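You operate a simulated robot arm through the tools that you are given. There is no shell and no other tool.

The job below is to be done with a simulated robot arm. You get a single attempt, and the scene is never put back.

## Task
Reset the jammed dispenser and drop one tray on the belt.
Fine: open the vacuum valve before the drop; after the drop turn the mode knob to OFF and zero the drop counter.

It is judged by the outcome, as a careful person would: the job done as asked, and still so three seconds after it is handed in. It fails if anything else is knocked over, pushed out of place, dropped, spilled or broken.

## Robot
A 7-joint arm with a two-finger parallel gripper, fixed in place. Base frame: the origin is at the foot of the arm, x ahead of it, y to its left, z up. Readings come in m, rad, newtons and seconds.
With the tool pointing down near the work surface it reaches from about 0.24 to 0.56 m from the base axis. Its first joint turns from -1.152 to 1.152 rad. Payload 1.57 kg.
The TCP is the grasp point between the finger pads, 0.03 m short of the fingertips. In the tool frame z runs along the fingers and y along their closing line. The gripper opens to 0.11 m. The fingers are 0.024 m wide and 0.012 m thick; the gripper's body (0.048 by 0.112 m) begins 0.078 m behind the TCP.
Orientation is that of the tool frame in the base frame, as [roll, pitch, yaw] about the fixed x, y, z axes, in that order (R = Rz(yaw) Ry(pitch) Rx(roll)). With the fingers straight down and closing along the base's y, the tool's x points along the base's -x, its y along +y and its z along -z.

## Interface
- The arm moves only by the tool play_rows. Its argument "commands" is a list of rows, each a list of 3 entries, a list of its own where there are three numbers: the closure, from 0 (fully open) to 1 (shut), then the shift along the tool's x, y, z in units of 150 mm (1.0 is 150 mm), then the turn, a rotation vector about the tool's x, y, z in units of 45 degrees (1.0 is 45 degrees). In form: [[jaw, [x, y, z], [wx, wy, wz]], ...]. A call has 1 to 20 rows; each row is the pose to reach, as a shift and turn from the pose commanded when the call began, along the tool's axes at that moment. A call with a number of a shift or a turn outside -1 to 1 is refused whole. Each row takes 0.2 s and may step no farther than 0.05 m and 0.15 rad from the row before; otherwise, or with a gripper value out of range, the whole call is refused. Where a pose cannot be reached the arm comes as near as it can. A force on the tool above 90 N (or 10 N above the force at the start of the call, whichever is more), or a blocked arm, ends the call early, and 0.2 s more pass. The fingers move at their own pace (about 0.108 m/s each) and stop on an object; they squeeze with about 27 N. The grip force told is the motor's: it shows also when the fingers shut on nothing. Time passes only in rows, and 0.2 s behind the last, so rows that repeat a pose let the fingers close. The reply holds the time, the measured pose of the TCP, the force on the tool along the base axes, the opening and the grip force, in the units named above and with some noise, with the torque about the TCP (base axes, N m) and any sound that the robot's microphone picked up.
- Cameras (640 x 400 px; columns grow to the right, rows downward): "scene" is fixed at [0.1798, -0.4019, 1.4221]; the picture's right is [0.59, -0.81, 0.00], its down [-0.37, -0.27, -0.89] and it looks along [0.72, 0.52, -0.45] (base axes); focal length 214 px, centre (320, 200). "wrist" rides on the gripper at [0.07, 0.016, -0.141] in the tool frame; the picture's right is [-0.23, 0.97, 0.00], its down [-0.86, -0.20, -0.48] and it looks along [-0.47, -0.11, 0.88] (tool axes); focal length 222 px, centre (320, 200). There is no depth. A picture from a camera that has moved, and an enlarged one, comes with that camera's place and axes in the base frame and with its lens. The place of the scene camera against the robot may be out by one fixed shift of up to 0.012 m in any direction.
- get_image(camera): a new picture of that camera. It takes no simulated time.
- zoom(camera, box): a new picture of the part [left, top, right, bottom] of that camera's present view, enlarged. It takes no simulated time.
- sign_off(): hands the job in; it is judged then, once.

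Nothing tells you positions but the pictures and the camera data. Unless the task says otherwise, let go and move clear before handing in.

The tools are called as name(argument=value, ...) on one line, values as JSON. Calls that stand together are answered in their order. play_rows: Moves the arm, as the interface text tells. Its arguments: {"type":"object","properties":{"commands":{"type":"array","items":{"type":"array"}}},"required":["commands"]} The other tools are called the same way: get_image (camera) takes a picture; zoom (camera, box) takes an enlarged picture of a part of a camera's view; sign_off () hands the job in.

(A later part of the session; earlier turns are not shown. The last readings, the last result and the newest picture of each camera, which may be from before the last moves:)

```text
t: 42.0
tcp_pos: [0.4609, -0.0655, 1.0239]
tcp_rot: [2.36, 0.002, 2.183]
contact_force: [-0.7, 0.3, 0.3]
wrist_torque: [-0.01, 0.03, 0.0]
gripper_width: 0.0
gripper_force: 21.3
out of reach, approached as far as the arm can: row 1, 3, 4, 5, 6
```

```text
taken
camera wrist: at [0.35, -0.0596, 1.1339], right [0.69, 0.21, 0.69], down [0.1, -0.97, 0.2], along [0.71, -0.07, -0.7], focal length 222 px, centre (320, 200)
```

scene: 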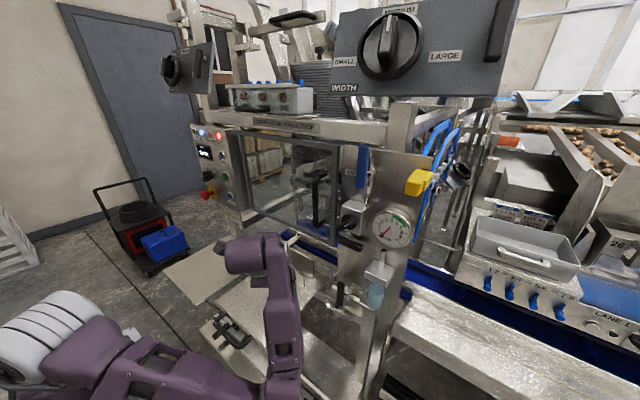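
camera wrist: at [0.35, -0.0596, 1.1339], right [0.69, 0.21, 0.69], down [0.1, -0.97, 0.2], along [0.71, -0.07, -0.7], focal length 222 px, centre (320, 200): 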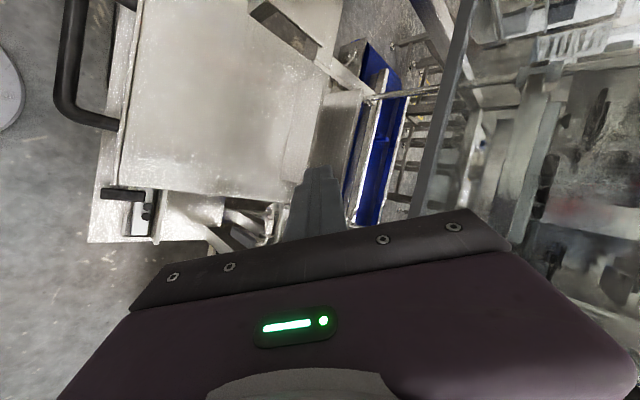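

The elbow swung low in that move, so I won't continue from here. I'll reverse it to get the elbow back up, then go in gentler steps with a better wrist setting.

play_rows(commands=[[1, [0.138, 0.112, -0.03], [-0.0154, -0.123, 0.0656]], [1, [0.276, 0.224, -0.06], [-0.031, -0.246, 0.131]], [1, [0.414, 0.336, -0.1], [-0.046, -0.368, 0.197]], [1, [0.552, 0.448, -0.13], [-0.062, -0.491, 0.262]], [1, [0.69, 0.56, -0.16], [-0.077, -0.614, 0.328]], [1, [0.69, 0.56, -0.16], [-0.077, -0.614, 0.328]]])

get_image(camera="scene")

```text
t: 43.4
tcp_pos: [0.4385, 0.0431, 1.0994]
tcp_rot: [2.257, 0.138, 1.651]
contact_force: [-0.6, 0.4, -0.1]
wrist_torque: [0.0, -0.02, 0.01]
gripper_width: 0.0
gripper_force: 21.0
```

```text
taken
```

scene: 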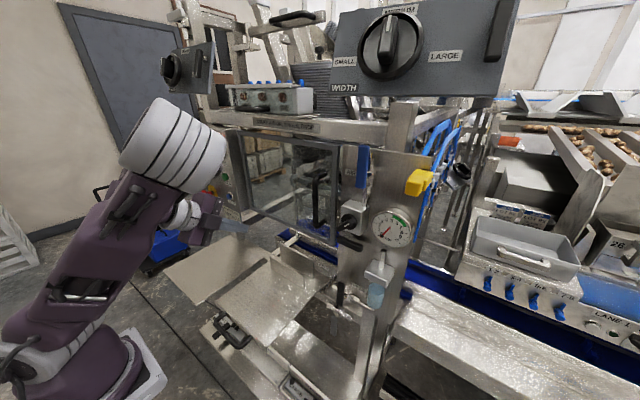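

Back at a well-tracked pose. I'll now creep toward the valve keeping this orientation, in small steps, checking posture.

play_rows(commands=[[1, [-0.2, -0.12, 0.075], [0, 0, 0]], [1, [-0.41, -0.24, 0.15], [0, 0, 0]], [1, [-0.613, -0.36, 0.225], [0, 0, 0]], [1, [-0.613, -0.36, 0.225], [0, 0, 0]]])

get_image(camera="scene")

```text
t: 44.4
tcp_pos: [0.4376, 0.0316, 1.0944]
tcp_rot: [2.259, 0.138, 1.652]
contact_force: [-0.7, -0.7, 0.9]
wrist_torque: [0.0, 0.0, -0.03]
gripper_width: 0.0001
gripper_force: 20.8
out of reach, approached as far as the arm can: row 1, 2, 3, 4
```

```text
taken
```

scene: 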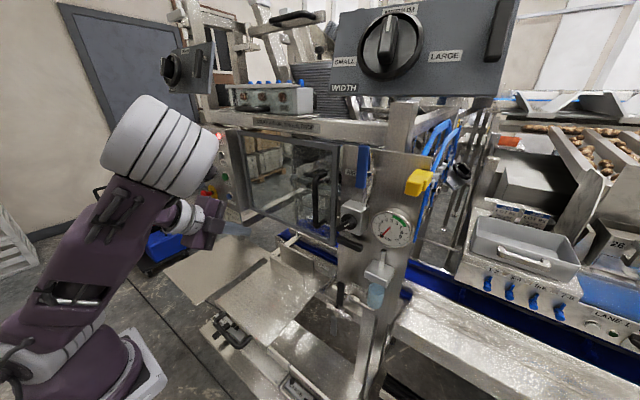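

That region folds the elbow too much. The better plan is to unwind back to tool-down, transit to the right with the tool down, and re-orient there. I'll start unwinding.

play_rows(commands=[[1, [0.03, 0.13, 0.035], [0, 0, 0]], [1, [0.06, 0.25, 0.07], [0.009, 0.0025, 0.174]], [1, [0.08, 0.36, 0.105], [0.018, 0.005, 0.348]], [1, [0.08, 0.36, 0.105], [0.027, 0.007, 0.521]], [1, [0.08, 0.36, 0.105], [0.036, 0.01, 0.695]], [1, [0.08, 0.36, 0.105], [0.0446, 0.0122, 0.869]]])

get_image(camera="scene")

```text
t: 45.8
tcp_pos: [0.4852, 0.0504, 1.1251]
tcp_rot: [2.351, -0.385, 1.202]
contact_force: [-0.7, 0.1, 1.1]
wrist_torque: [-0.02, -0.02, -0.01]
gripper_width: 0.0
gripper_force: 21.3
```

```text
taken
```

scene: 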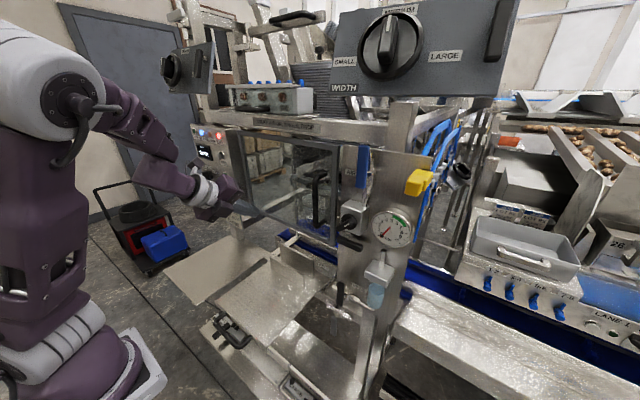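

This state is well placed for the panel, so I'll first press RESET from here and see how the JAM lamp responds. Moving left in front of the RESET button.

play_rows(commands=[[1, [0.2, -0.17, -0.006], [0, 0, 0]], [1, [0.4, -0.343, -0.012], [0, 0, 0]], [1, [0.6, -0.514, -0.018], [0, 0, 0]], [1, [0.8, -0.686, -0.024], [0, 0, 0]], [1, [1, -0.857, -0.03], [0, 0, 0]]])

get_image(camera="scene")

get_image(camera="wrist")

```text
t: 47.0
tcp_pos: [0.4595, 0.2464, 1.1]
tcp_rot: [2.351, -0.384, 1.203]
contact_force: [-0.7, 0.3, 0.4]
wrist_torque: [0.0, -0.02, -0.02]
gripper_width: 0.0001
gripper_force: 21.0
```

```text
taken
```

scene: 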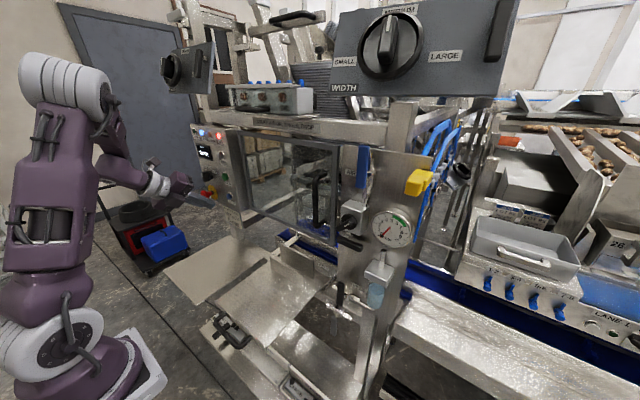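

```text
taken
camera wrist: at [0.3858, 0.2984, 1.2286], right [0.47, -0.69, 0.56], down [-0.76, -0.63, -0.14], along [0.45, -0.36, -0.82], focal length 222 px, centre (320, 200)
```

wrist: 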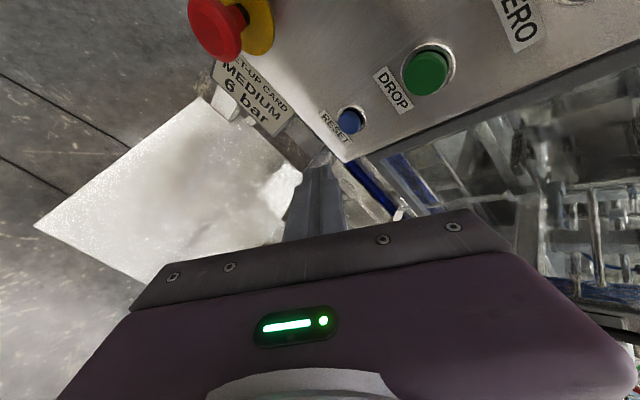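

The RESET button is re-measured at about (0.537, 0.253, 1.095). I'm approaching to just short of it, then will press in small increments.

play_rows(commands=[[1, [0.05, 0.065, 0.084], [0, 0, 0]], [1, [0.1, 0.129, 0.168], [0, 0, 0]]])

zoom(camera="wrist", box=[260, 60, 460, 200])

zoom(camera="scene", box=[180, 110, 260, 210])

```text
t: 47.6
tcp_pos: [0.4961, 0.2488, 1.1017]
tcp_rot: [2.352, -0.384, 1.204]
contact_force: [0.1, 0.0, -0.5]
wrist_torque: [-0.02, 0.04, 0.03]
gripper_width: 0.0
gripper_force: 21.6
```

```text
2.86 times, centred on (360, 130) of wrist
camera zoom: at [0.4206, 0.3013, 1.2302], right [0.47, -0.68, 0.56], down [-0.76, -0.64, -0.14], along [0.45, -0.36, -0.82], focal length 635 px, centre (206, 400)
```

zoom: 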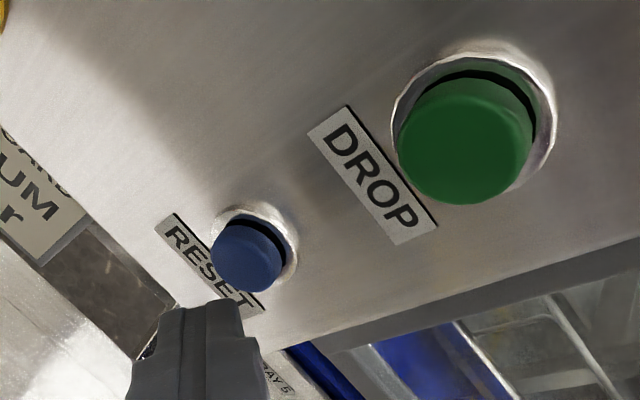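

```text
4.00 times, centred on (220, 160) of scene
camera zoom: at [0.1798, -0.4019, 1.4221], right [0.59, -0.81, 0.0], down [-0.37, -0.27, -0.89], along [0.72, 0.52, -0.45], focal length 858 px, centre (720, 360)
```

zoom: 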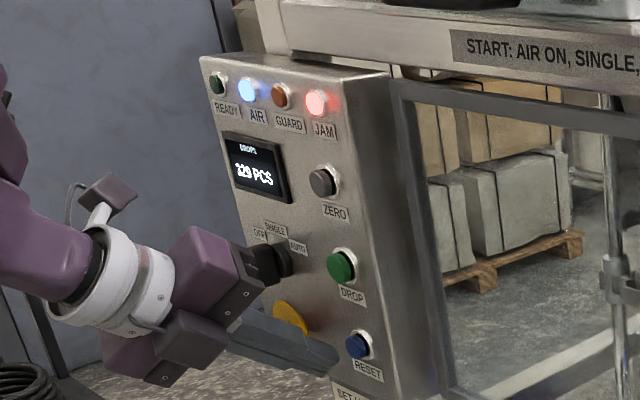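

Alignment is good in both views. I'll advance straight in, in small steps, watching the force.

play_rows(commands=[[1, [0.0134, 0.0224, 0.0303], [0, 0, 0]], [1, [0.02, 0.0336, 0.0455], [0, 0, 0]], [1, [0.0267, 0.0448, 0.0606], [0, 0, 0]]])

zoom(camera="scene", box=[180, 110, 260, 210])

```text
t: 48.4
tcp_pos: [0.5054, 0.2498, 1.1022]
tcp_rot: [2.351, -0.385, 1.204]
contact_force: [0.3, 0.2, 0.1]
wrist_torque: [0.0, 0.0, -0.02]
gripper_width: 0.0002
gripper_force: 21.4
```

```text
4.00 times, centred on (220, 160) of scene
camera zoom: at [0.1798, -0.4019, 1.4221], right [0.59, -0.81, 0.0], down [-0.37, -0.27, -0.89], along [0.72, 0.52, -0.45], focal length 858 px, centre (720, 360)
```

zoom: 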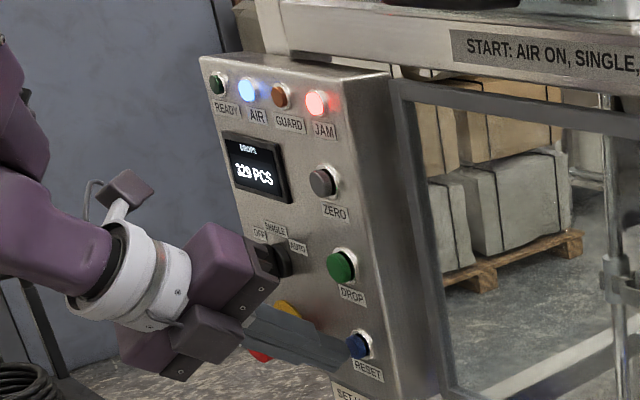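

play_rows(commands=[[1, [0.0067, 0.0112, 0.0152], [0, 0, 0]], [1, [0.0134, 0.0224, 0.0303], [0, 0, 0]]])

zoom(camera="wrist", box=[260, 60, 460, 200])

zoom(camera="scene", box=[180, 110, 260, 210])

```text
t: 49.0
tcp_pos: [0.5119, 0.248, 1.1014]
tcp_rot: [2.35, -0.384, 1.204]
contact_force: [-1.6, -0.2, -0.4]
wrist_torque: [0.0, -0.01, -0.03]
gripper_width: 0.0
gripper_force: 21.5
heard: click
```

```text
2.86 times, centred on (360, 130) of wrist
camera zoom: at [0.4378, 0.3014, 1.2303], right [0.47, -0.68, 0.56], down [-0.76, -0.64, -0.14], along [0.45, -0.36, -0.82], focal length 635 px, centre (206, 400)
```

zoom: 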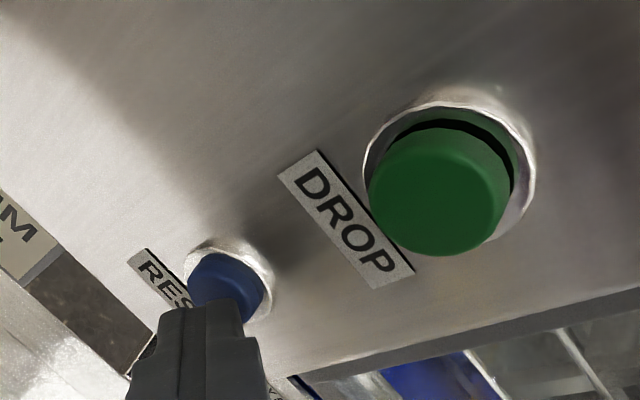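

```text
4.00 times, centred on (220, 160) of scene
camera zoom: at [0.1798, -0.4019, 1.4221], right [0.59, -0.81, 0.0], down [-0.37, -0.27, -0.89], along [0.72, 0.52, -0.45], focal length 858 px, centre (720, 360)
```

zoom: 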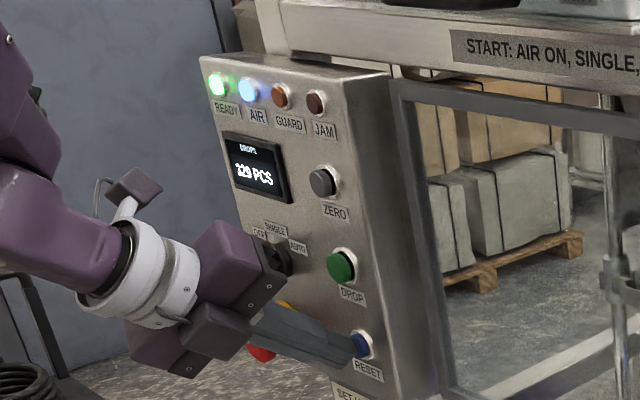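

A click was heard: JAM is off and READY is lit. I'll retract from the button straight back and go for the vacuum valve.

play_rows(commands=[[1, [-0.067, -0.112, -0.152], [0, 0, 0]], [1, [-0.134, -0.224, -0.303], [0, 0, 0]]])

play_rows(commands=[[1, [-0.25, 0.152, 0.012], [0, 0, 0]], [1, [-0.5, 0.305, 0.025], [0, 0, 0]], [1, [-0.75, 0.457, 0.037], [0, 0, 0]], [1, [-0.99, 0.61, 0.05], [0, 0, 0]]])

get_image(camera="scene")

```text
t: 49.6
tcp_pos: [0.4535, 0.2469, 1.1017]
tcp_rot: [2.351, -0.387, 1.203]
contact_force: [-0.3, 0.7, 0.4]
wrist_torque: [0.01, -0.01, 0.01]
gripper_width: 0.0
gripper_force: 21.7
```

```text
t: 50.6
tcp_pos: [0.4603, 0.0731, 1.1024]
tcp_rot: [2.351, -0.384, 1.204]
contact_force: [0.4, 0.2, -0.5]
wrist_torque: [0.01, 0.0, 0.03]
gripper_width: 0.0
gripper_force: 21.5
```

```text
taken
```

scene: 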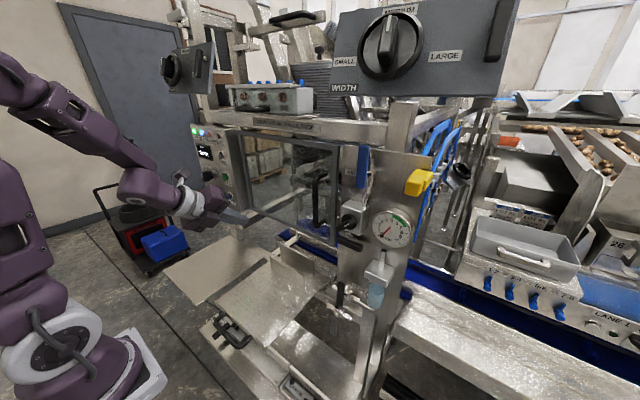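

The elbow is up in a good posture. I'll turn the tool to point a bit left and steeper by unwinding the wrist, then go to the valve via waypoints that keep the arm unfolded.

play_rows(commands=[[1, [-0.038, -0.004, 0.02], [0.064, 0.053, -0.157]], [1, [-0.076, -0.008, 0.039], [0.129, 0.107, -0.314]], [1, [-0.114, -0.012, 0.058], [0.193, 0.16, -0.471]], [1, [-0.152, -0.016, 0.078], [0.258, 0.214, -0.628]], [1, [-0.19, -0.02, 0.097], [0.322, 0.267, -0.785]]])

get_image(camera="scene")

```text
t: 51.8
tcp_pos: [0.4594, 0.0516, 1.0799]
tcp_rot: [2.456, -0.117, 1.817]
contact_force: [-0.8, 0.3, 0.2]
wrist_torque: [-0.02, 0.01, 0.02]
gripper_width: 0.0001
gripper_force: 21.3
```

```text
taken
```

scene: 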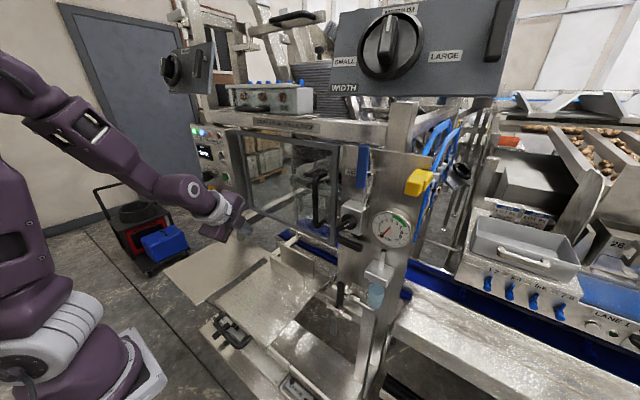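

play_rows(commands=[[1, [-0.235, -0.084, 0.069], [0, 0, 0]], [1, [-0.47, -0.168, 0.138], [0, 0, 0]], [1, [-0.705, -0.25, 0.207], [0, 0, 0]], [1, [-0.94, -0.335, 0.276], [0, 0, 0]]])

get_image(camera="scene")

```text
t: 52.8
tcp_pos: [0.4809, -0.0835, 0.9996]
tcp_rot: [2.455, -0.117, 1.817]
contact_force: [-0.6, -0.3, 0.2]
wrist_torque: [0.0, -0.01, 0.01]
gripper_width: 0.0
gripper_force: 21.5
```

```text
taken
```

scene: 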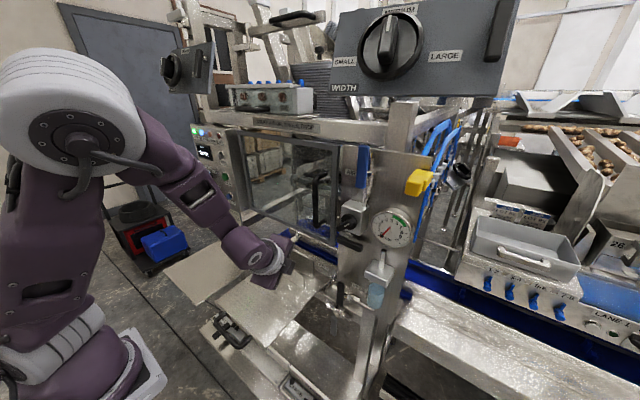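

The arm tracks well with the elbow up. Continuing to the right and down.

play_rows(commands=[[1, [-0.2, -0.1, 0.06], [0, 0, 0]], [1, [-0.4, -0.23, 0.15], [0, 0, 0]], [1, [-0.55, -0.36, 0.26], [0, 0, 0]], [1, [-0.637, -0.487, 0.372], [0, 0, 0]]])

get_image(camera="scene")

get_image(camera="wrist")

```text
t: 53.8
tcp_pos: [0.4791, -0.1693, 0.9002]
tcp_rot: [2.453, -0.116, 1.818]
contact_force: [0.0, 1.0, 0.2]
wrist_torque: [-0.01, 0.01, 0.02]
gripper_width: 0.0003
gripper_force: 21.0
```

```text
taken
```

scene: 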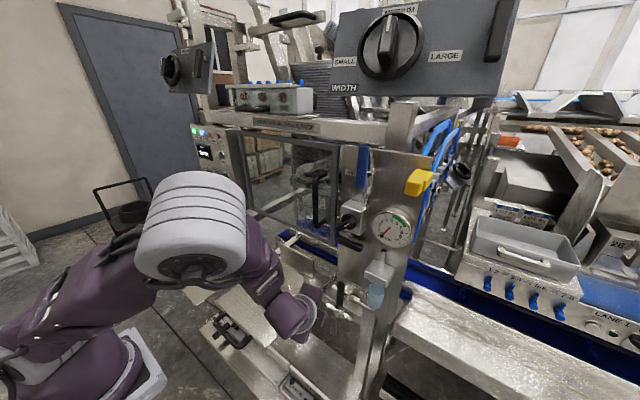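

```text
taken
camera wrist: at [0.3926, -0.1349, 1.0264], right [0.8, -0.1, 0.59], down [-0.23, -0.96, 0.14], along [0.55, -0.25, -0.8], focal length 222 px, centre (320, 200)
```

wrist: 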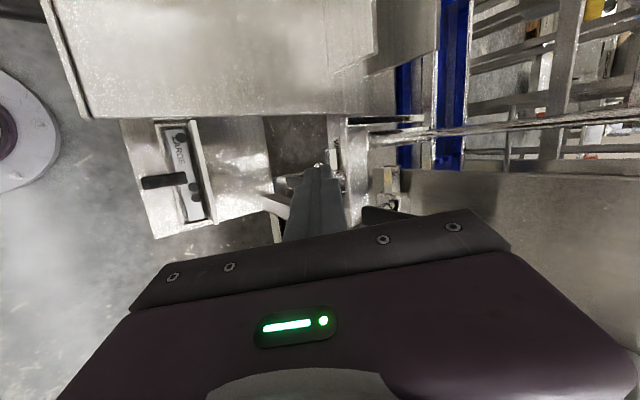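

Now a 45° roll to lift the wrist camera housing clear of the plate edge before descending.

play_rows(commands=[[1, [0, 0, 0], [0, 0, 0.17]], [1, [0, 0, 0], [0, 0, 0.34]], [1, [0, 0, 0], [0, 0, 0.51]], [1, [0, 0, 0], [0, 0, 0.68]], [1, [0, 0, 0], [0, 0, 0.85]], [1, [0, 0, 0], [0, 0, 1]]])

get_image(camera="scene")

get_image(camera="wrist")

```text
t: 55.2
tcp_pos: [0.4815, -0.1677, 0.9011]
tcp_rot: [2.701, -0.556, 1.116]
contact_force: [0.4, 0.3, -0.3]
wrist_torque: [0.01, 0.0, 0.03]
gripper_width: 0.0001
gripper_force: 20.6
```

```text
taken
```

scene: 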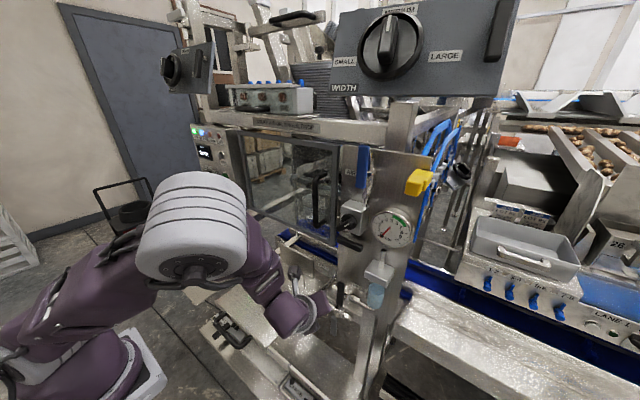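

```text
taken
camera wrist: at [0.4348, -0.1596, 1.0504], right [0.61, -0.76, 0.23], down [-0.74, -0.65, -0.16], along [0.27, -0.08, -0.96], focal length 222 px, centre (320, 200)
```

wrist: 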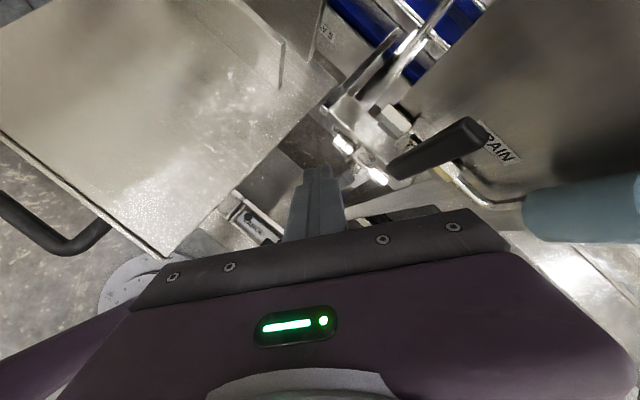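

The roll is fine here. I'll roll on to level the fingers side-to-side and open them slightly so they can straddle the hanging handle.

play_rows(commands=[[1, [0, 0, 0], [0, 0, 0.16]], [1, [0, 0, 0], [0, 0, 0.32]], [0.8, [0, 0, 0], [0, 0, 0.48]], [0.6, [0, 0, 0], [0, 0, 0.64]], [0.45, [0, 0, 0], [0, 0, 0.767]], [0.45, [0, 0, 0], [0, 0, 0.767]]])

get_image(camera="scene")

get_image(camera="wrist")

```text
t: 56.6
tcp_pos: [0.4816, -0.1675, 0.8984]
tcp_rot: [-3.14, -0.696, 0.386]
contact_force: [0.4, 0.4, 0.1]
wrist_torque: [0.02, -0.01, -0.02]
gripper_width: 0.0608
gripper_force: 0.0
```

```text
taken
```

scene: 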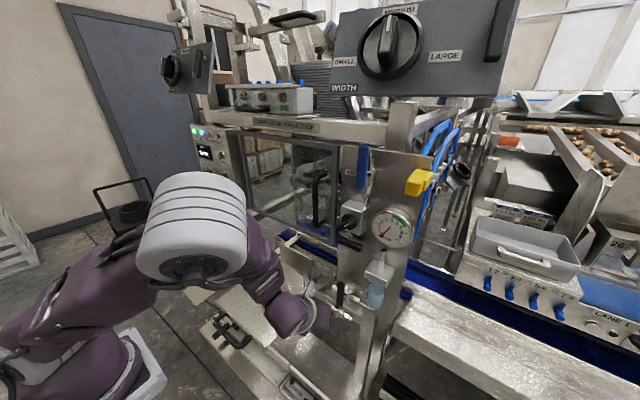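

```text
taken
camera wrist: at [0.4529, -0.1976, 1.0522], right [0.21, -0.97, -0.15], down [-0.97, -0.18, -0.18], along [0.15, 0.18, -0.97], focal length 222 px, centre (320, 200)
```

wrist: 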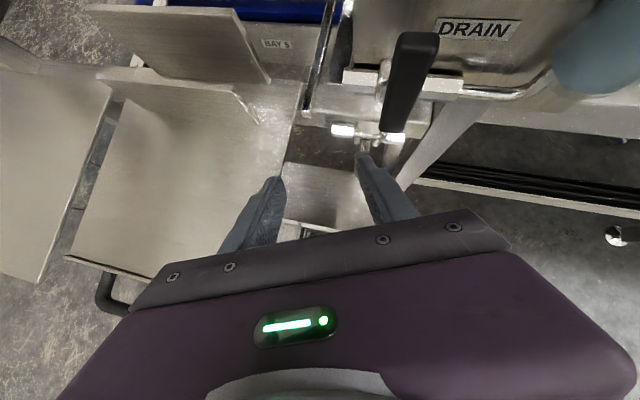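

zoom(camera="wrist", box=[270, 80, 450, 220])

zoom(camera="scene", box=[280, 260, 400, 350])

```text
2.86 times, centred on (360, 150) of wrist
camera zoom: at [0.4529, -0.1976, 1.0522], right [0.21, -0.97, -0.15], down [-0.97, -0.18, -0.18], along [0.15, 0.18, -0.97], focal length 635 px, centre (206, 343)
```

zoom: 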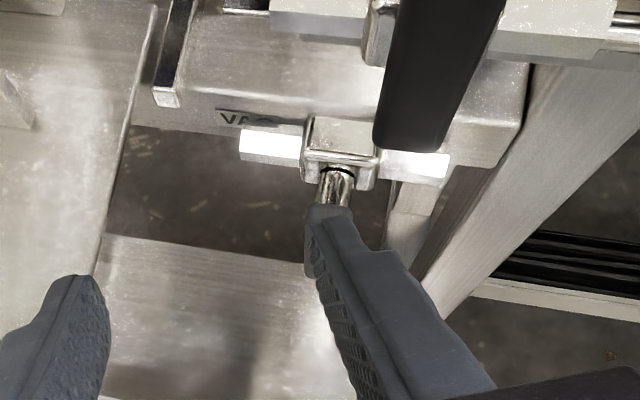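

```text
4.44 times, centred on (340, 305) of scene
camera zoom: at [0.1798, -0.4019, 1.4221], right [0.59, -0.81, 0.0], down [-0.37, -0.27, -0.89], along [0.72, 0.52, -0.45], focal length 953 px, centre (231, -267)
```

zoom: 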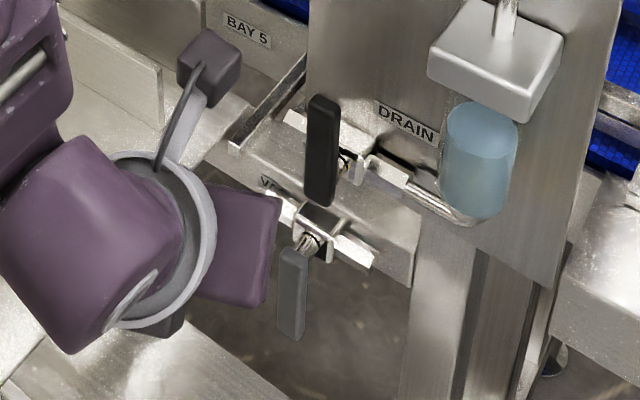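

The handle position is confirmed at (0.573 stem, y -0.191). I'll lower to in front of the handle first.

play_rows(commands=[[0.45, [-0.17, 0.062, 0.2], [0, 0, 0]], [0.45, [-0.34, 0.123, 0.4], [0, 0, 0]], [0.45, [-0.515, 0.185, 0.595], [0, 0, 0]]])

get_image(camera="wrist")

zoom(camera="scene", box=[240, 250, 400, 380])

```text
t: 57.4
tcp_pos: [0.4893, -0.1956, 0.7813]
tcp_rot: [3.139, -0.696, 0.389]
contact_force: [0.2, -0.4, -0.6]
wrist_torque: [-0.01, -0.01, 0.01]
gripper_width: 0.0607
gripper_force: 0.1
```

```text
taken
camera wrist: at [0.462, -0.2246, 0.9338], right [0.21, -0.97, -0.14], down [-0.97, -0.18, -0.18], along [0.15, 0.18, -0.97], focal length 222 px, centre (320, 200)
```

wrist: 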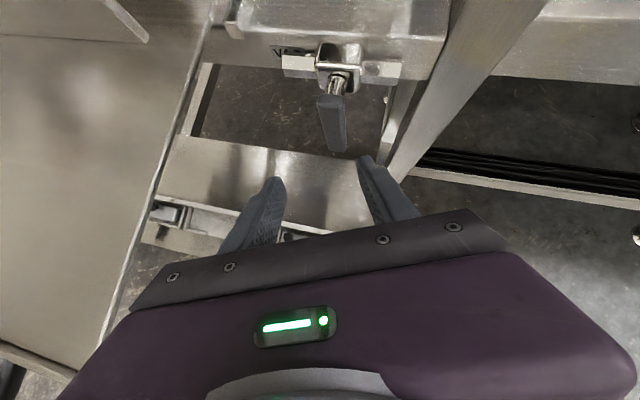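

```text
3.08 times, centred on (320, 315) of scene
camera zoom: at [0.1798, -0.4019, 1.4221], right [0.59, -0.81, 0.0], down [-0.37, -0.27, -0.89], along [0.72, 0.52, -0.45], focal length 660 px, centre (320, -154)
```

zoom: 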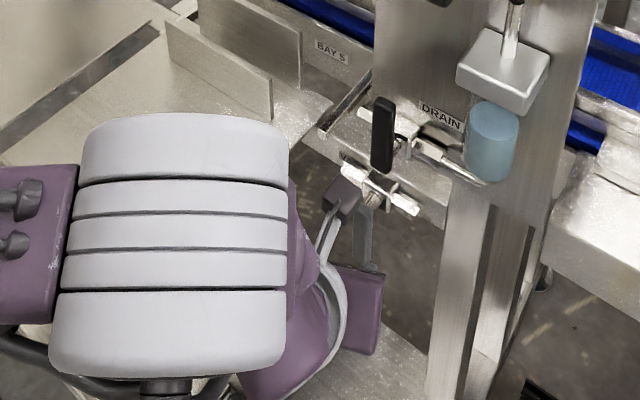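

The view shows the handle hanging between the finger lines. Moving forward to straddle it.

play_rows(commands=[[0.45, [0.038, 0.043, 0.133], [0, 0, 0]], [0.45, [0.077, 0.085, 0.267], [0, 0, 0]], [0.45, [0.115, 0.128, 0.4], [0, 0, 0]]])

zoom(camera="wrist", box=[220, 40, 460, 240])

get_image(camera="scene")

```text
t: 58.2
tcp_pos: [0.5457, -0.1935, 0.747]
tcp_rot: [3.141, -0.694, 0.389]
contact_force: [-0.4, -1.0, 0.8]
wrist_torque: [0.0, -0.01, 0.02]
gripper_width: 0.0605
gripper_force: 0.0
```

```text
2.00 times, centred on (340, 140) of wrist
camera zoom: at [0.517, -0.2235, 0.8993], right [0.21, -0.97, -0.15], down [-0.97, -0.18, -0.18], along [0.15, 0.18, -0.97], focal length 444 px, centre (280, 320)
```

zoom: 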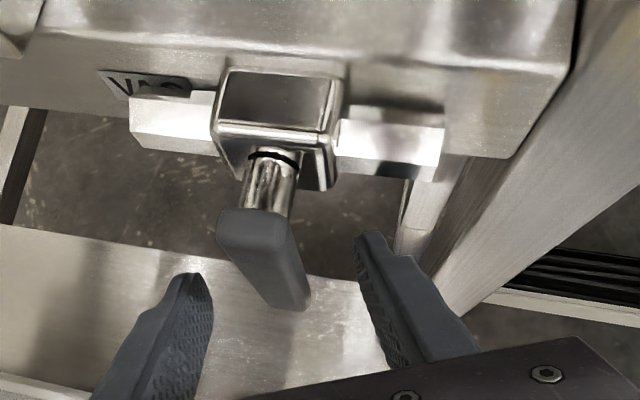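

```text
taken
```

scene: 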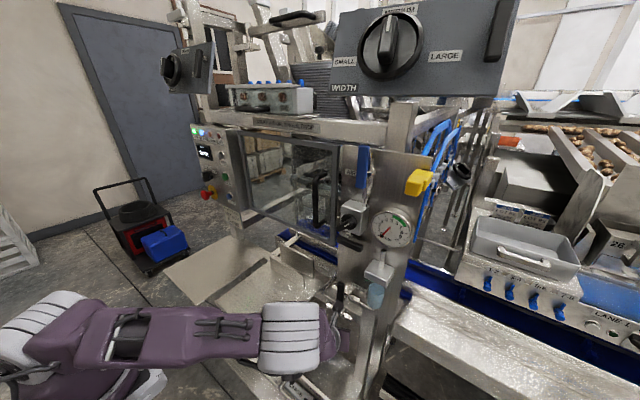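

The fingers straddle the handle. I'll push gently toward the right (-y) to test the turning direction.

play_rows(commands=[[0.45, [-0.029, 0.093, -0.024], [0, 0, 0]], [0.45, [-0.058, 0.185, -0.048], [0, 0, 0]], [0.45, [-0.068, 0.216, -0.056], [0, 0, 0]]])

zoom(camera="wrist", box=[220, 40, 460, 240])

```text
t: 59.0
tcp_pos: [0.5444, -0.2281, 0.7465]
tcp_rot: [3.142, -0.694, 0.388]
contact_force: [-1.8, 1.9, -1.6]
wrist_torque: [-0.06, 0.04, 0.05]
gripper_width: 0.0628
gripper_force: 1.2
```

```text
2.00 times, centred on (340, 140) of wrist
camera zoom: at [0.5166, -0.2578, 0.8992], right [0.21, -0.97, -0.15], down [-0.97, -0.18, -0.18], along [0.15, 0.18, -0.97], focal length 444 px, centre (280, 320)
```

zoom: 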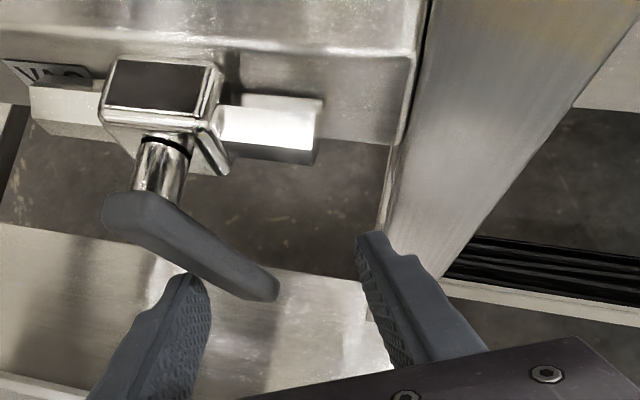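

The handle swings freely toward the right with almost no force. I'll back out, close the fingers into one solid pusher, and finish the quarter turn from underneath.

play_rows(commands=[[0.45, [-0.04, -0.03, -0.03], [0, 0, 0]], [0.45, [-0.04, -0.06, -0.2], [0, 0, 0]], [0.45, [-0.04, -0.06, -0.45], [0, 0, 0]], [1, [-0.04, -0.06, -0.45], [0, 0, 0]], [1, [-0.04, -0.06, -0.45], [0, 0, 0]], [1, [-0.04, -0.06, -0.45], [0, 0, 0]]])

get_image(camera="wrist")

zoom(camera="scene", box=[280, 260, 400, 350])

```text
t: 60.4
tcp_pos: [0.4983, -0.2376, 0.7945]
tcp_rot: [3.141, -0.695, 0.388]
contact_force: [-0.9, -0.4, -0.5]
wrist_torque: [0.04, 0.03, 0.01]
gripper_width: 0.0001
gripper_force: 21.4
```

```text
taken
camera wrist: at [0.469, -0.2668, 0.9464], right [0.21, -0.97, -0.15], down [-0.97, -0.18, -0.18], along [0.15, 0.18, -0.97], focal length 222 px, centre (320, 200)
```

wrist: 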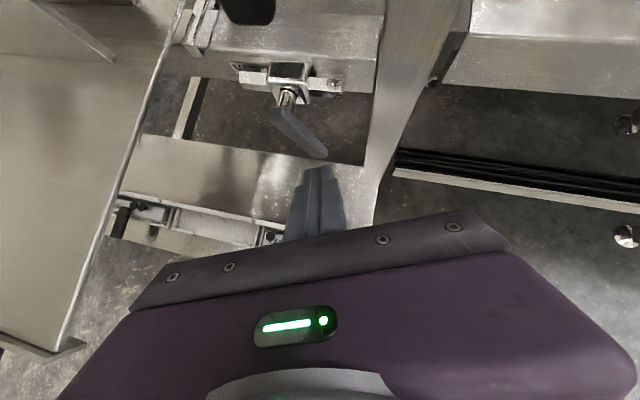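

```text
4.44 times, centred on (340, 305) of scene
camera zoom: at [0.1798, -0.4019, 1.4221], right [0.59, -0.81, 0.0], down [-0.37, -0.27, -0.89], along [0.72, 0.52, -0.45], focal length 953 px, centre (231, -267)
```

zoom: 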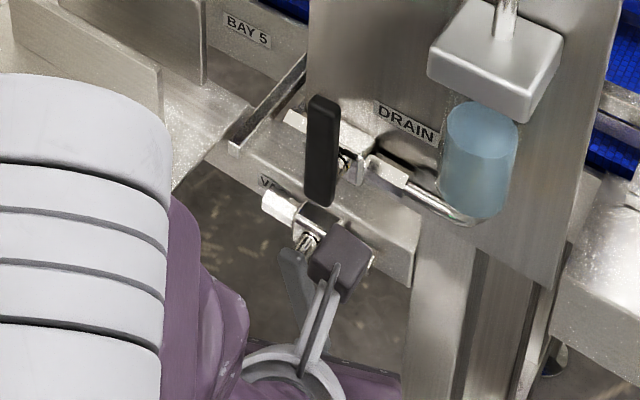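

The handle stayed at about 23°. I'll move to its left side with closed fingers, then push along its arc to horizontal.

play_rows(commands=[[1, [0.012, -0.175, 0.097], [0, 0, 0]], [1, [0.024, -0.349, 0.194], [0, 0, 0]], [1, [0.045, -0.31, 0.34], [0, 0, 0]], [1, [0.064, -0.258, 0.5], [0, 0, 0]]])

zoom(camera="wrist", box=[220, 40, 460, 240])

```text
t: 61.4
tcp_pos: [0.5336, -0.1805, 0.7442]
tcp_rot: [-3.141, -0.694, 0.387]
contact_force: [-0.3, 0.4, 1.4]
wrist_torque: [-0.04, 0.0, 0.03]
gripper_width: 0.0001
gripper_force: 21.4
```

```text
2.00 times, centred on (340, 140) of wrist
camera zoom: at [0.5061, -0.21, 0.896], right [0.21, -0.97, -0.15], down [-0.97, -0.18, -0.18], along [0.15, 0.18, -0.97], focal length 444 px, centre (280, 320)
```

zoom: 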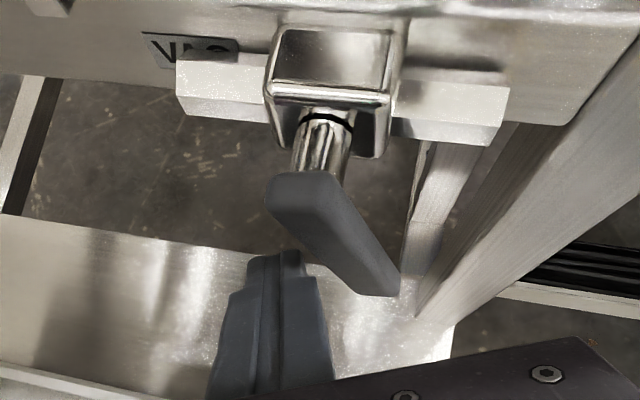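

play_rows(commands=[[1, [0, 0.106, -0.052], [0, 0, 0]], [1, [-0.012, 0.16, -0.072], [0, 0, 0]], [1, [-0.023, 0.214, -0.093], [0, 0, 0]], [1, [-0.023, 0.258, -0.121], [0, 0, 0]], [1, [-0.023, 0.301, -0.149], [0, 0, 0]]])

zoom(camera="wrist", box=[220, 40, 460, 240])

```text
t: 62.6
tcp_pos: [0.5336, -0.2295, 0.7579]
tcp_rot: [-3.142, -0.694, 0.389]
contact_force: [-1.8, 1.5, 0.0]
wrist_torque: [-0.01, 0.0, 0.0]
gripper_width: 0.0
gripper_force: 21.2
```

```text
2.00 times, centred on (340, 140) of wrist
camera zoom: at [0.507, -0.259, 0.9104], right [0.21, -0.97, -0.15], down [-0.97, -0.18, -0.18], along [0.15, 0.18, -0.97], focal length 444 px, centre (280, 320)
```

zoom: 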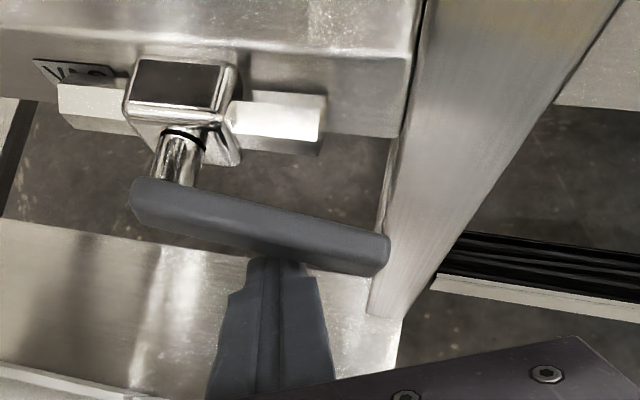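

The handle follows well, past 50°. Continuing the arc to horizontal.

play_rows(commands=[[1, [0.01, 0.037, -0.035], [0, 0, 0]], [1, [0.02, 0.075, -0.07], [0, 0, 0]], [1, [0.042, 0.115, -0.122], [0, 0, 0]], [1, [0.057, 0.13, -0.15], [0, 0, 0]], [1, [0.072, 0.145, -0.178], [0, 0, 0]]])

zoom(camera="wrist", box=[220, 40, 460, 240])

zoom(camera="scene", box=[280, 260, 400, 350])

```text
t: 63.8
tcp_pos: [0.5293, -0.2492, 0.7794]
tcp_rot: [-3.128, -0.677, 0.383]
contact_force: [-17.8, 19.8, -55.2]
wrist_torque: [0.22, 1.24, 0.37]
gripper_width: 0.0
gripper_force: 21.5
```

```text
2.00 times, centred on (340, 140) of wrist
camera zoom: at [0.5052, -0.2797, 0.9328], right [0.21, -0.97, -0.15], down [-0.97, -0.18, -0.16], along [0.13, 0.18, -0.97], focal length 444 px, centre (280, 320)
```

zoom: 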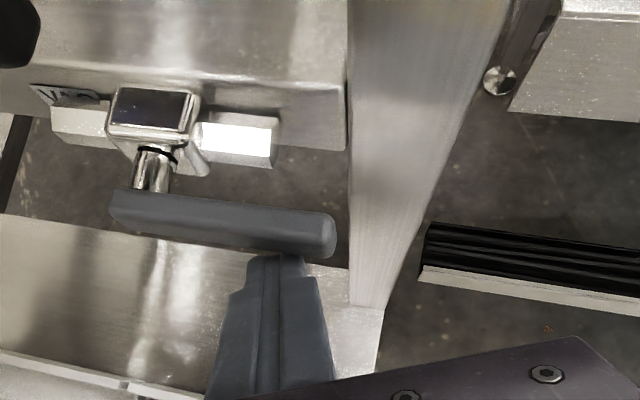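

```text
4.44 times, centred on (340, 305) of scene
camera zoom: at [0.1804, -0.4019, 1.422], right [0.59, -0.81, 0.0], down [-0.37, -0.27, -0.89], along [0.72, 0.52, -0.45], focal length 953 px, centre (231, -267)
```

zoom: 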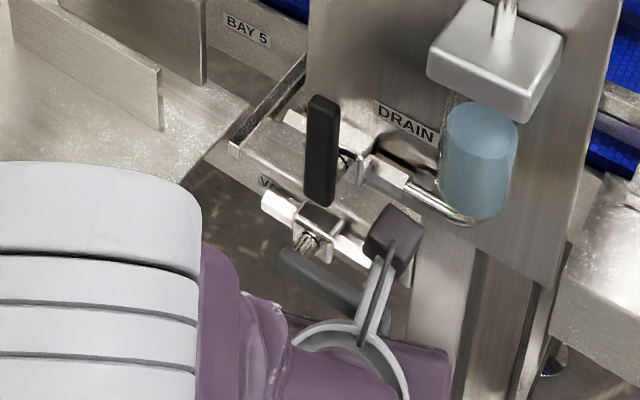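

The handle is now parallel to its pipe and against its stop: vacuum valve open. I'll lower slightly, then withdraw straight back from under it.

play_rows(commands=[[1, [-0.05, 0, 0.06], [0, 0, 0]], [1, [-0.16, -0.06, -0.02], [0, 0, 0]], [1, [-0.336, -0.15, -0.176], [0, 0, 0]]])

get_image(camera="wrist")

get_image(camera="scene")

zoom(camera="scene", box=[180, 110, 260, 210])

```text
t: 64.6
tcp_pos: [0.4747, -0.2534, 0.7745]
tcp_rot: [3.139, -0.698, 0.392]
contact_force: [-0.6, 0.4, -0.4]
wrist_torque: [-0.01, -0.02, -0.01]
gripper_width: 0.0
gripper_force: 21.8
```

```text
taken
camera wrist: at [0.4474, -0.2822, 0.9269], right [0.21, -0.97, -0.14], down [-0.97, -0.18, -0.18], along [0.15, 0.18, -0.97], focal length 222 px, centre (320, 200)
```

wrist: 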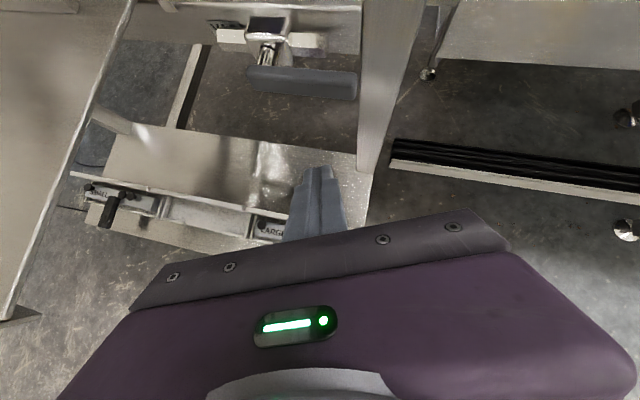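

```text
taken
```

scene: 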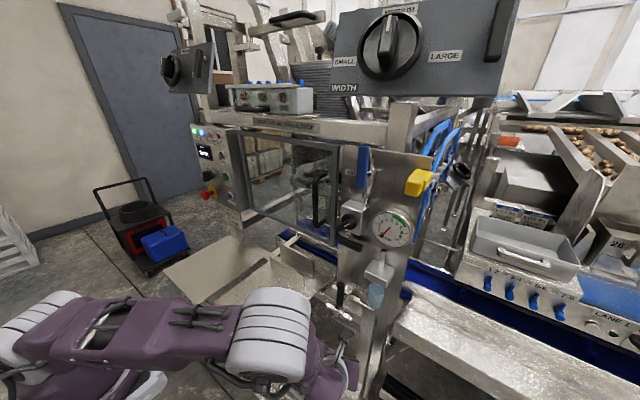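

```text
4.00 times, centred on (220, 160) of scene
camera zoom: at [0.1799, -0.4019, 1.4221], right [0.59, -0.81, 0.0], down [-0.37, -0.27, -0.89], along [0.72, 0.52, -0.45], focal length 858 px, centre (720, 360)
```

zoom: 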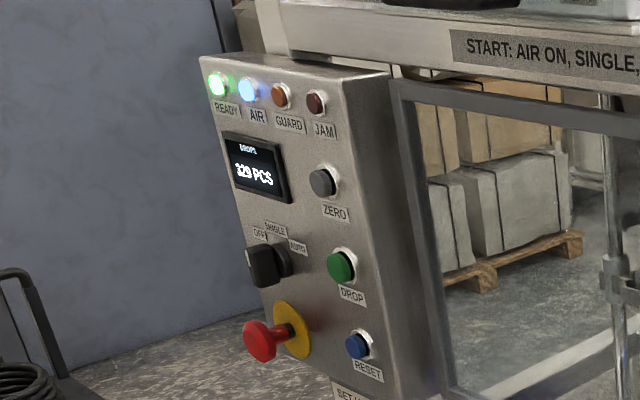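

Vacuum is open and READY is lit, so now back to the panel for DROP. I'll retrace the known-good path: up first.

play_rows(commands=[[1, [0.18, -0.128, -0.117], [0, 0, 0]], [1, [0.365, -0.256, -0.234], [0, 0, 0]], [1, [0.55, -0.385, -0.351], [0, 0, 0]], [1, [0.73, -0.513, -0.468], [0, 0, 0]]])

play_rows(commands=[[1, [0, 0, 0], [0, 0, -0.18]], [1, [0, 0, 0], [0, 0, -0.36]], [1, [0, 0, 0], [0, 0, -0.54]], [1, [0, 0, 0], [0, 0, -0.72]], [1, [0, 0, 0], [0, 0, -0.9]]])

play_rows(commands=[[1, [0, 0, 0], [0, 0, -0.18]], [1, [0, 0, 0], [0, 0, -0.36]], [1, [0, 0, 0], [0, 0, -0.54]], [1, [0, 0, 0], [0, 0, -0.72]], [1, [0, 0, 0], [0, 0, -0.867]]])

get_image(camera="scene")

```text
t: 65.6
tcp_pos: [0.481, -0.1654, 0.8963]
tcp_rot: [3.14, -0.694, 0.389]
contact_force: [-0.1, 0.5, 0.7]
wrist_torque: [0.0, 0.01, 0.02]
gripper_width: 0.0
gripper_force: 20.7
```

```text
t: 66.8
tcp_pos: [0.4812, -0.1661, 0.8974]
tcp_rot: [2.645, -0.508, 1.229]
contact_force: [0.5, -0.8, -0.5]
wrist_torque: [-0.02, -0.01, -0.02]
gripper_width: 0.0001
gripper_force: 22.0
```

```text
t: 68.0
tcp_pos: [0.4817, -0.1668, 0.8969]
tcp_rot: [2.454, -0.114, 1.821]
contact_force: [-0.2, -0.3, -0.3]
wrist_torque: [0.03, -0.03, 0.03]
gripper_width: 0.0
gripper_force: 21.5
```

```text
taken
```

scene: 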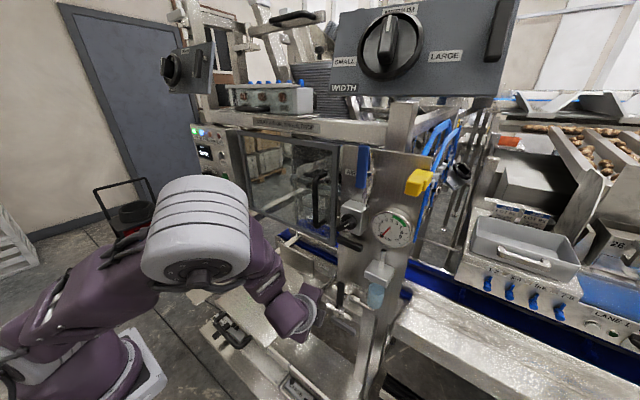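

Same state as on the way in. Retracing P3 → P2 → P1.

play_rows(commands=[[1, [0.087, 0.127, -0.112], [0, 0, 0]], [1, [0.237, 0.257, -0.222], [0, 0, 0]], [1, [0.437, 0.387, -0.312], [0, 0, 0]], [1, [0.637, 0.487, -0.372], [0, 0, 0]]])

play_rows(commands=[[1, [0.235, 0.084, -0.069], [0, 0, 0]], [1, [0.47, 0.168, -0.138], [0, 0, 0]], [1, [0.705, 0.25, -0.207], [0, 0, 0]], [1, [0.94, 0.335, -0.276], [0, 0, 0]]])

get_image(camera="scene")

```text
t: 69.0
tcp_pos: [0.4809, -0.0792, 0.9988]
tcp_rot: [2.456, -0.116, 1.817]
contact_force: [0.5, -0.4, -0.4]
wrist_torque: [0.01, 0.03, -0.03]
gripper_width: 0.0
gripper_force: 21.7
```

```text
t: 70.0
tcp_pos: [0.4633, 0.0522, 1.0779]
tcp_rot: [2.454, -0.117, 1.816]
contact_force: [0.2, 0.7, -0.3]
wrist_torque: [0.01, 0.01, -0.01]
gripper_width: 0.0
gripper_force: 21.7
```

```text
taken
```

scene: 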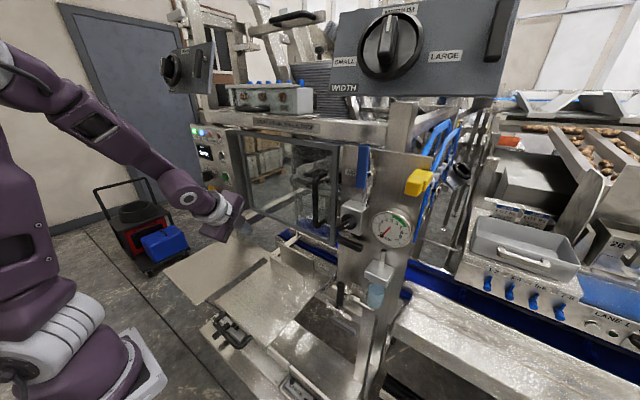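

Good. Next, moving up-left toward the DROP button, keeping back from the panel.

play_rows(commands=[[1, [0.235, 0.091, -0.041], [0, 0, 0]], [1, [0.47, 0.182, -0.083], [0, 0, 0]], [1, [0.704, 0.273, -0.124], [0, 0, 0]]])

play_rows(commands=[[1, [0.235, 0.091, -0.041], [0, 0, 0]], [1, [0.47, 0.182, -0.083], [0, 0, 0]], [1, [0.704, 0.273, -0.124], [0, 0, 0]]])

get_image(camera="wrist")

get_image(camera="scene")

```text
t: 70.8
tcp_pos: [0.4603, 0.1337, 1.1313]
tcp_rot: [2.431, -0.124, 1.816]
contact_force: [-1.0, 0.2, -0.6]
wrist_torque: [-0.05, -0.05, -0.09]
gripper_width: 0.0
gripper_force: 21.4
out of reach, approached as far as the arm can: row 2, 3
```

```text
t: 71.6
tcp_pos: [0.4531, 0.2376, 1.1823]
tcp_rot: [2.454, -0.114, 1.819]
contact_force: [0.1, 0.4, 0.1]
wrist_torque: [0.0, -0.01, -0.02]
gripper_width: 0.0003
gripper_force: 21.1
```

```text
taken
camera wrist: at [0.3657, 0.2718, 1.3079], right [0.8, -0.1, 0.59], down [-0.23, -0.96, 0.14], along [0.55, -0.25, -0.8], focal length 222 px, centre (320, 200)
```

wrist: 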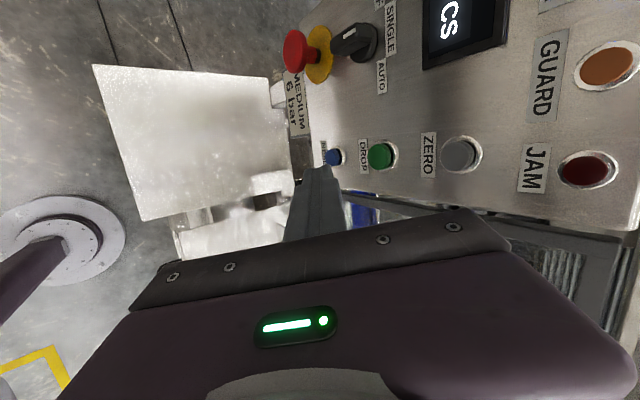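

```text
taken
```

scene: 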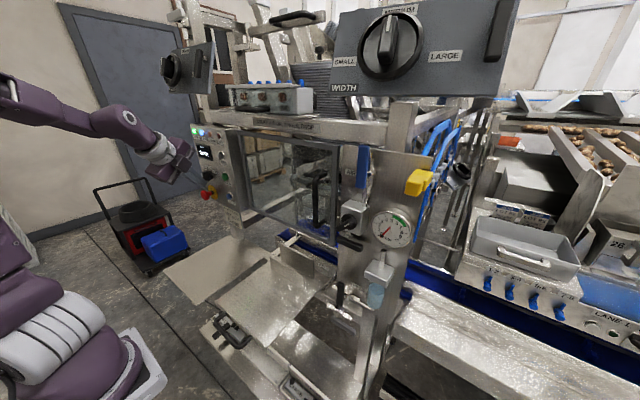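

I can see the buttons and knob clearly. A quick check of the mode knob before DROP.

zoom(camera="wrist", box=[270, 0, 430, 110])

zoom(camera="wrist", box=[280, 110, 480, 230])

zoom(camera="scene", box=[365, 200, 415, 255])

```text
3.64 times, centred on (350, 55) of wrist
camera zoom: at [0.3657, 0.2718, 1.3079], right [0.8, -0.1, 0.59], down [-0.23, -0.96, 0.14], along [0.55, -0.25, -0.8], focal length 808 px, centre (211, 727)
```

zoom: 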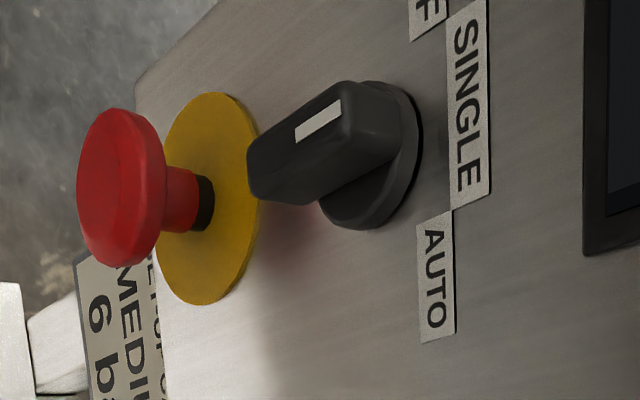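

```text
3.20 times, centred on (380, 170) of wrist
camera zoom: at [0.3657, 0.2718, 1.3079], right [0.8, -0.1, 0.59], down [-0.23, -0.96, 0.14], along [0.55, -0.25, -0.8], focal length 711 px, centre (128, 296)
```

zoom: 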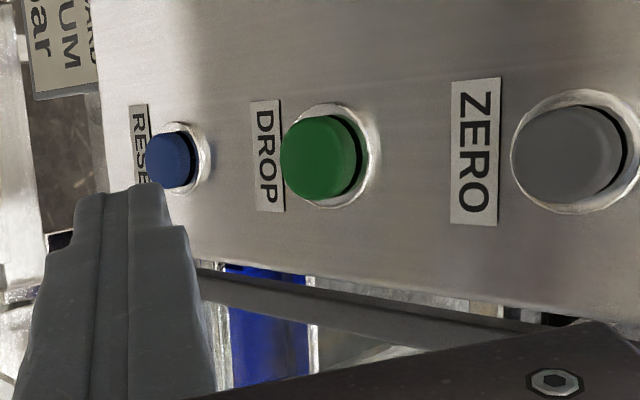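

```text
7.27 times, centred on (390, 228) of scene
camera zoom: at [0.1798, -0.4019, 1.4221], right [0.59, -0.81, 0.0], down [-0.37, -0.27, -0.89], along [0.72, 0.52, -0.45], focal length 1560 px, centre (-189, 0)
```

zoom: 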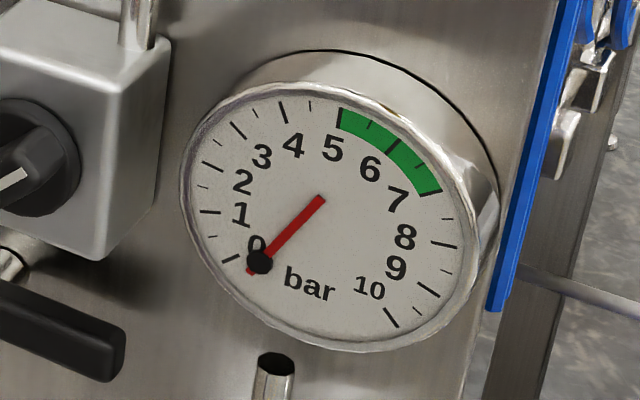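

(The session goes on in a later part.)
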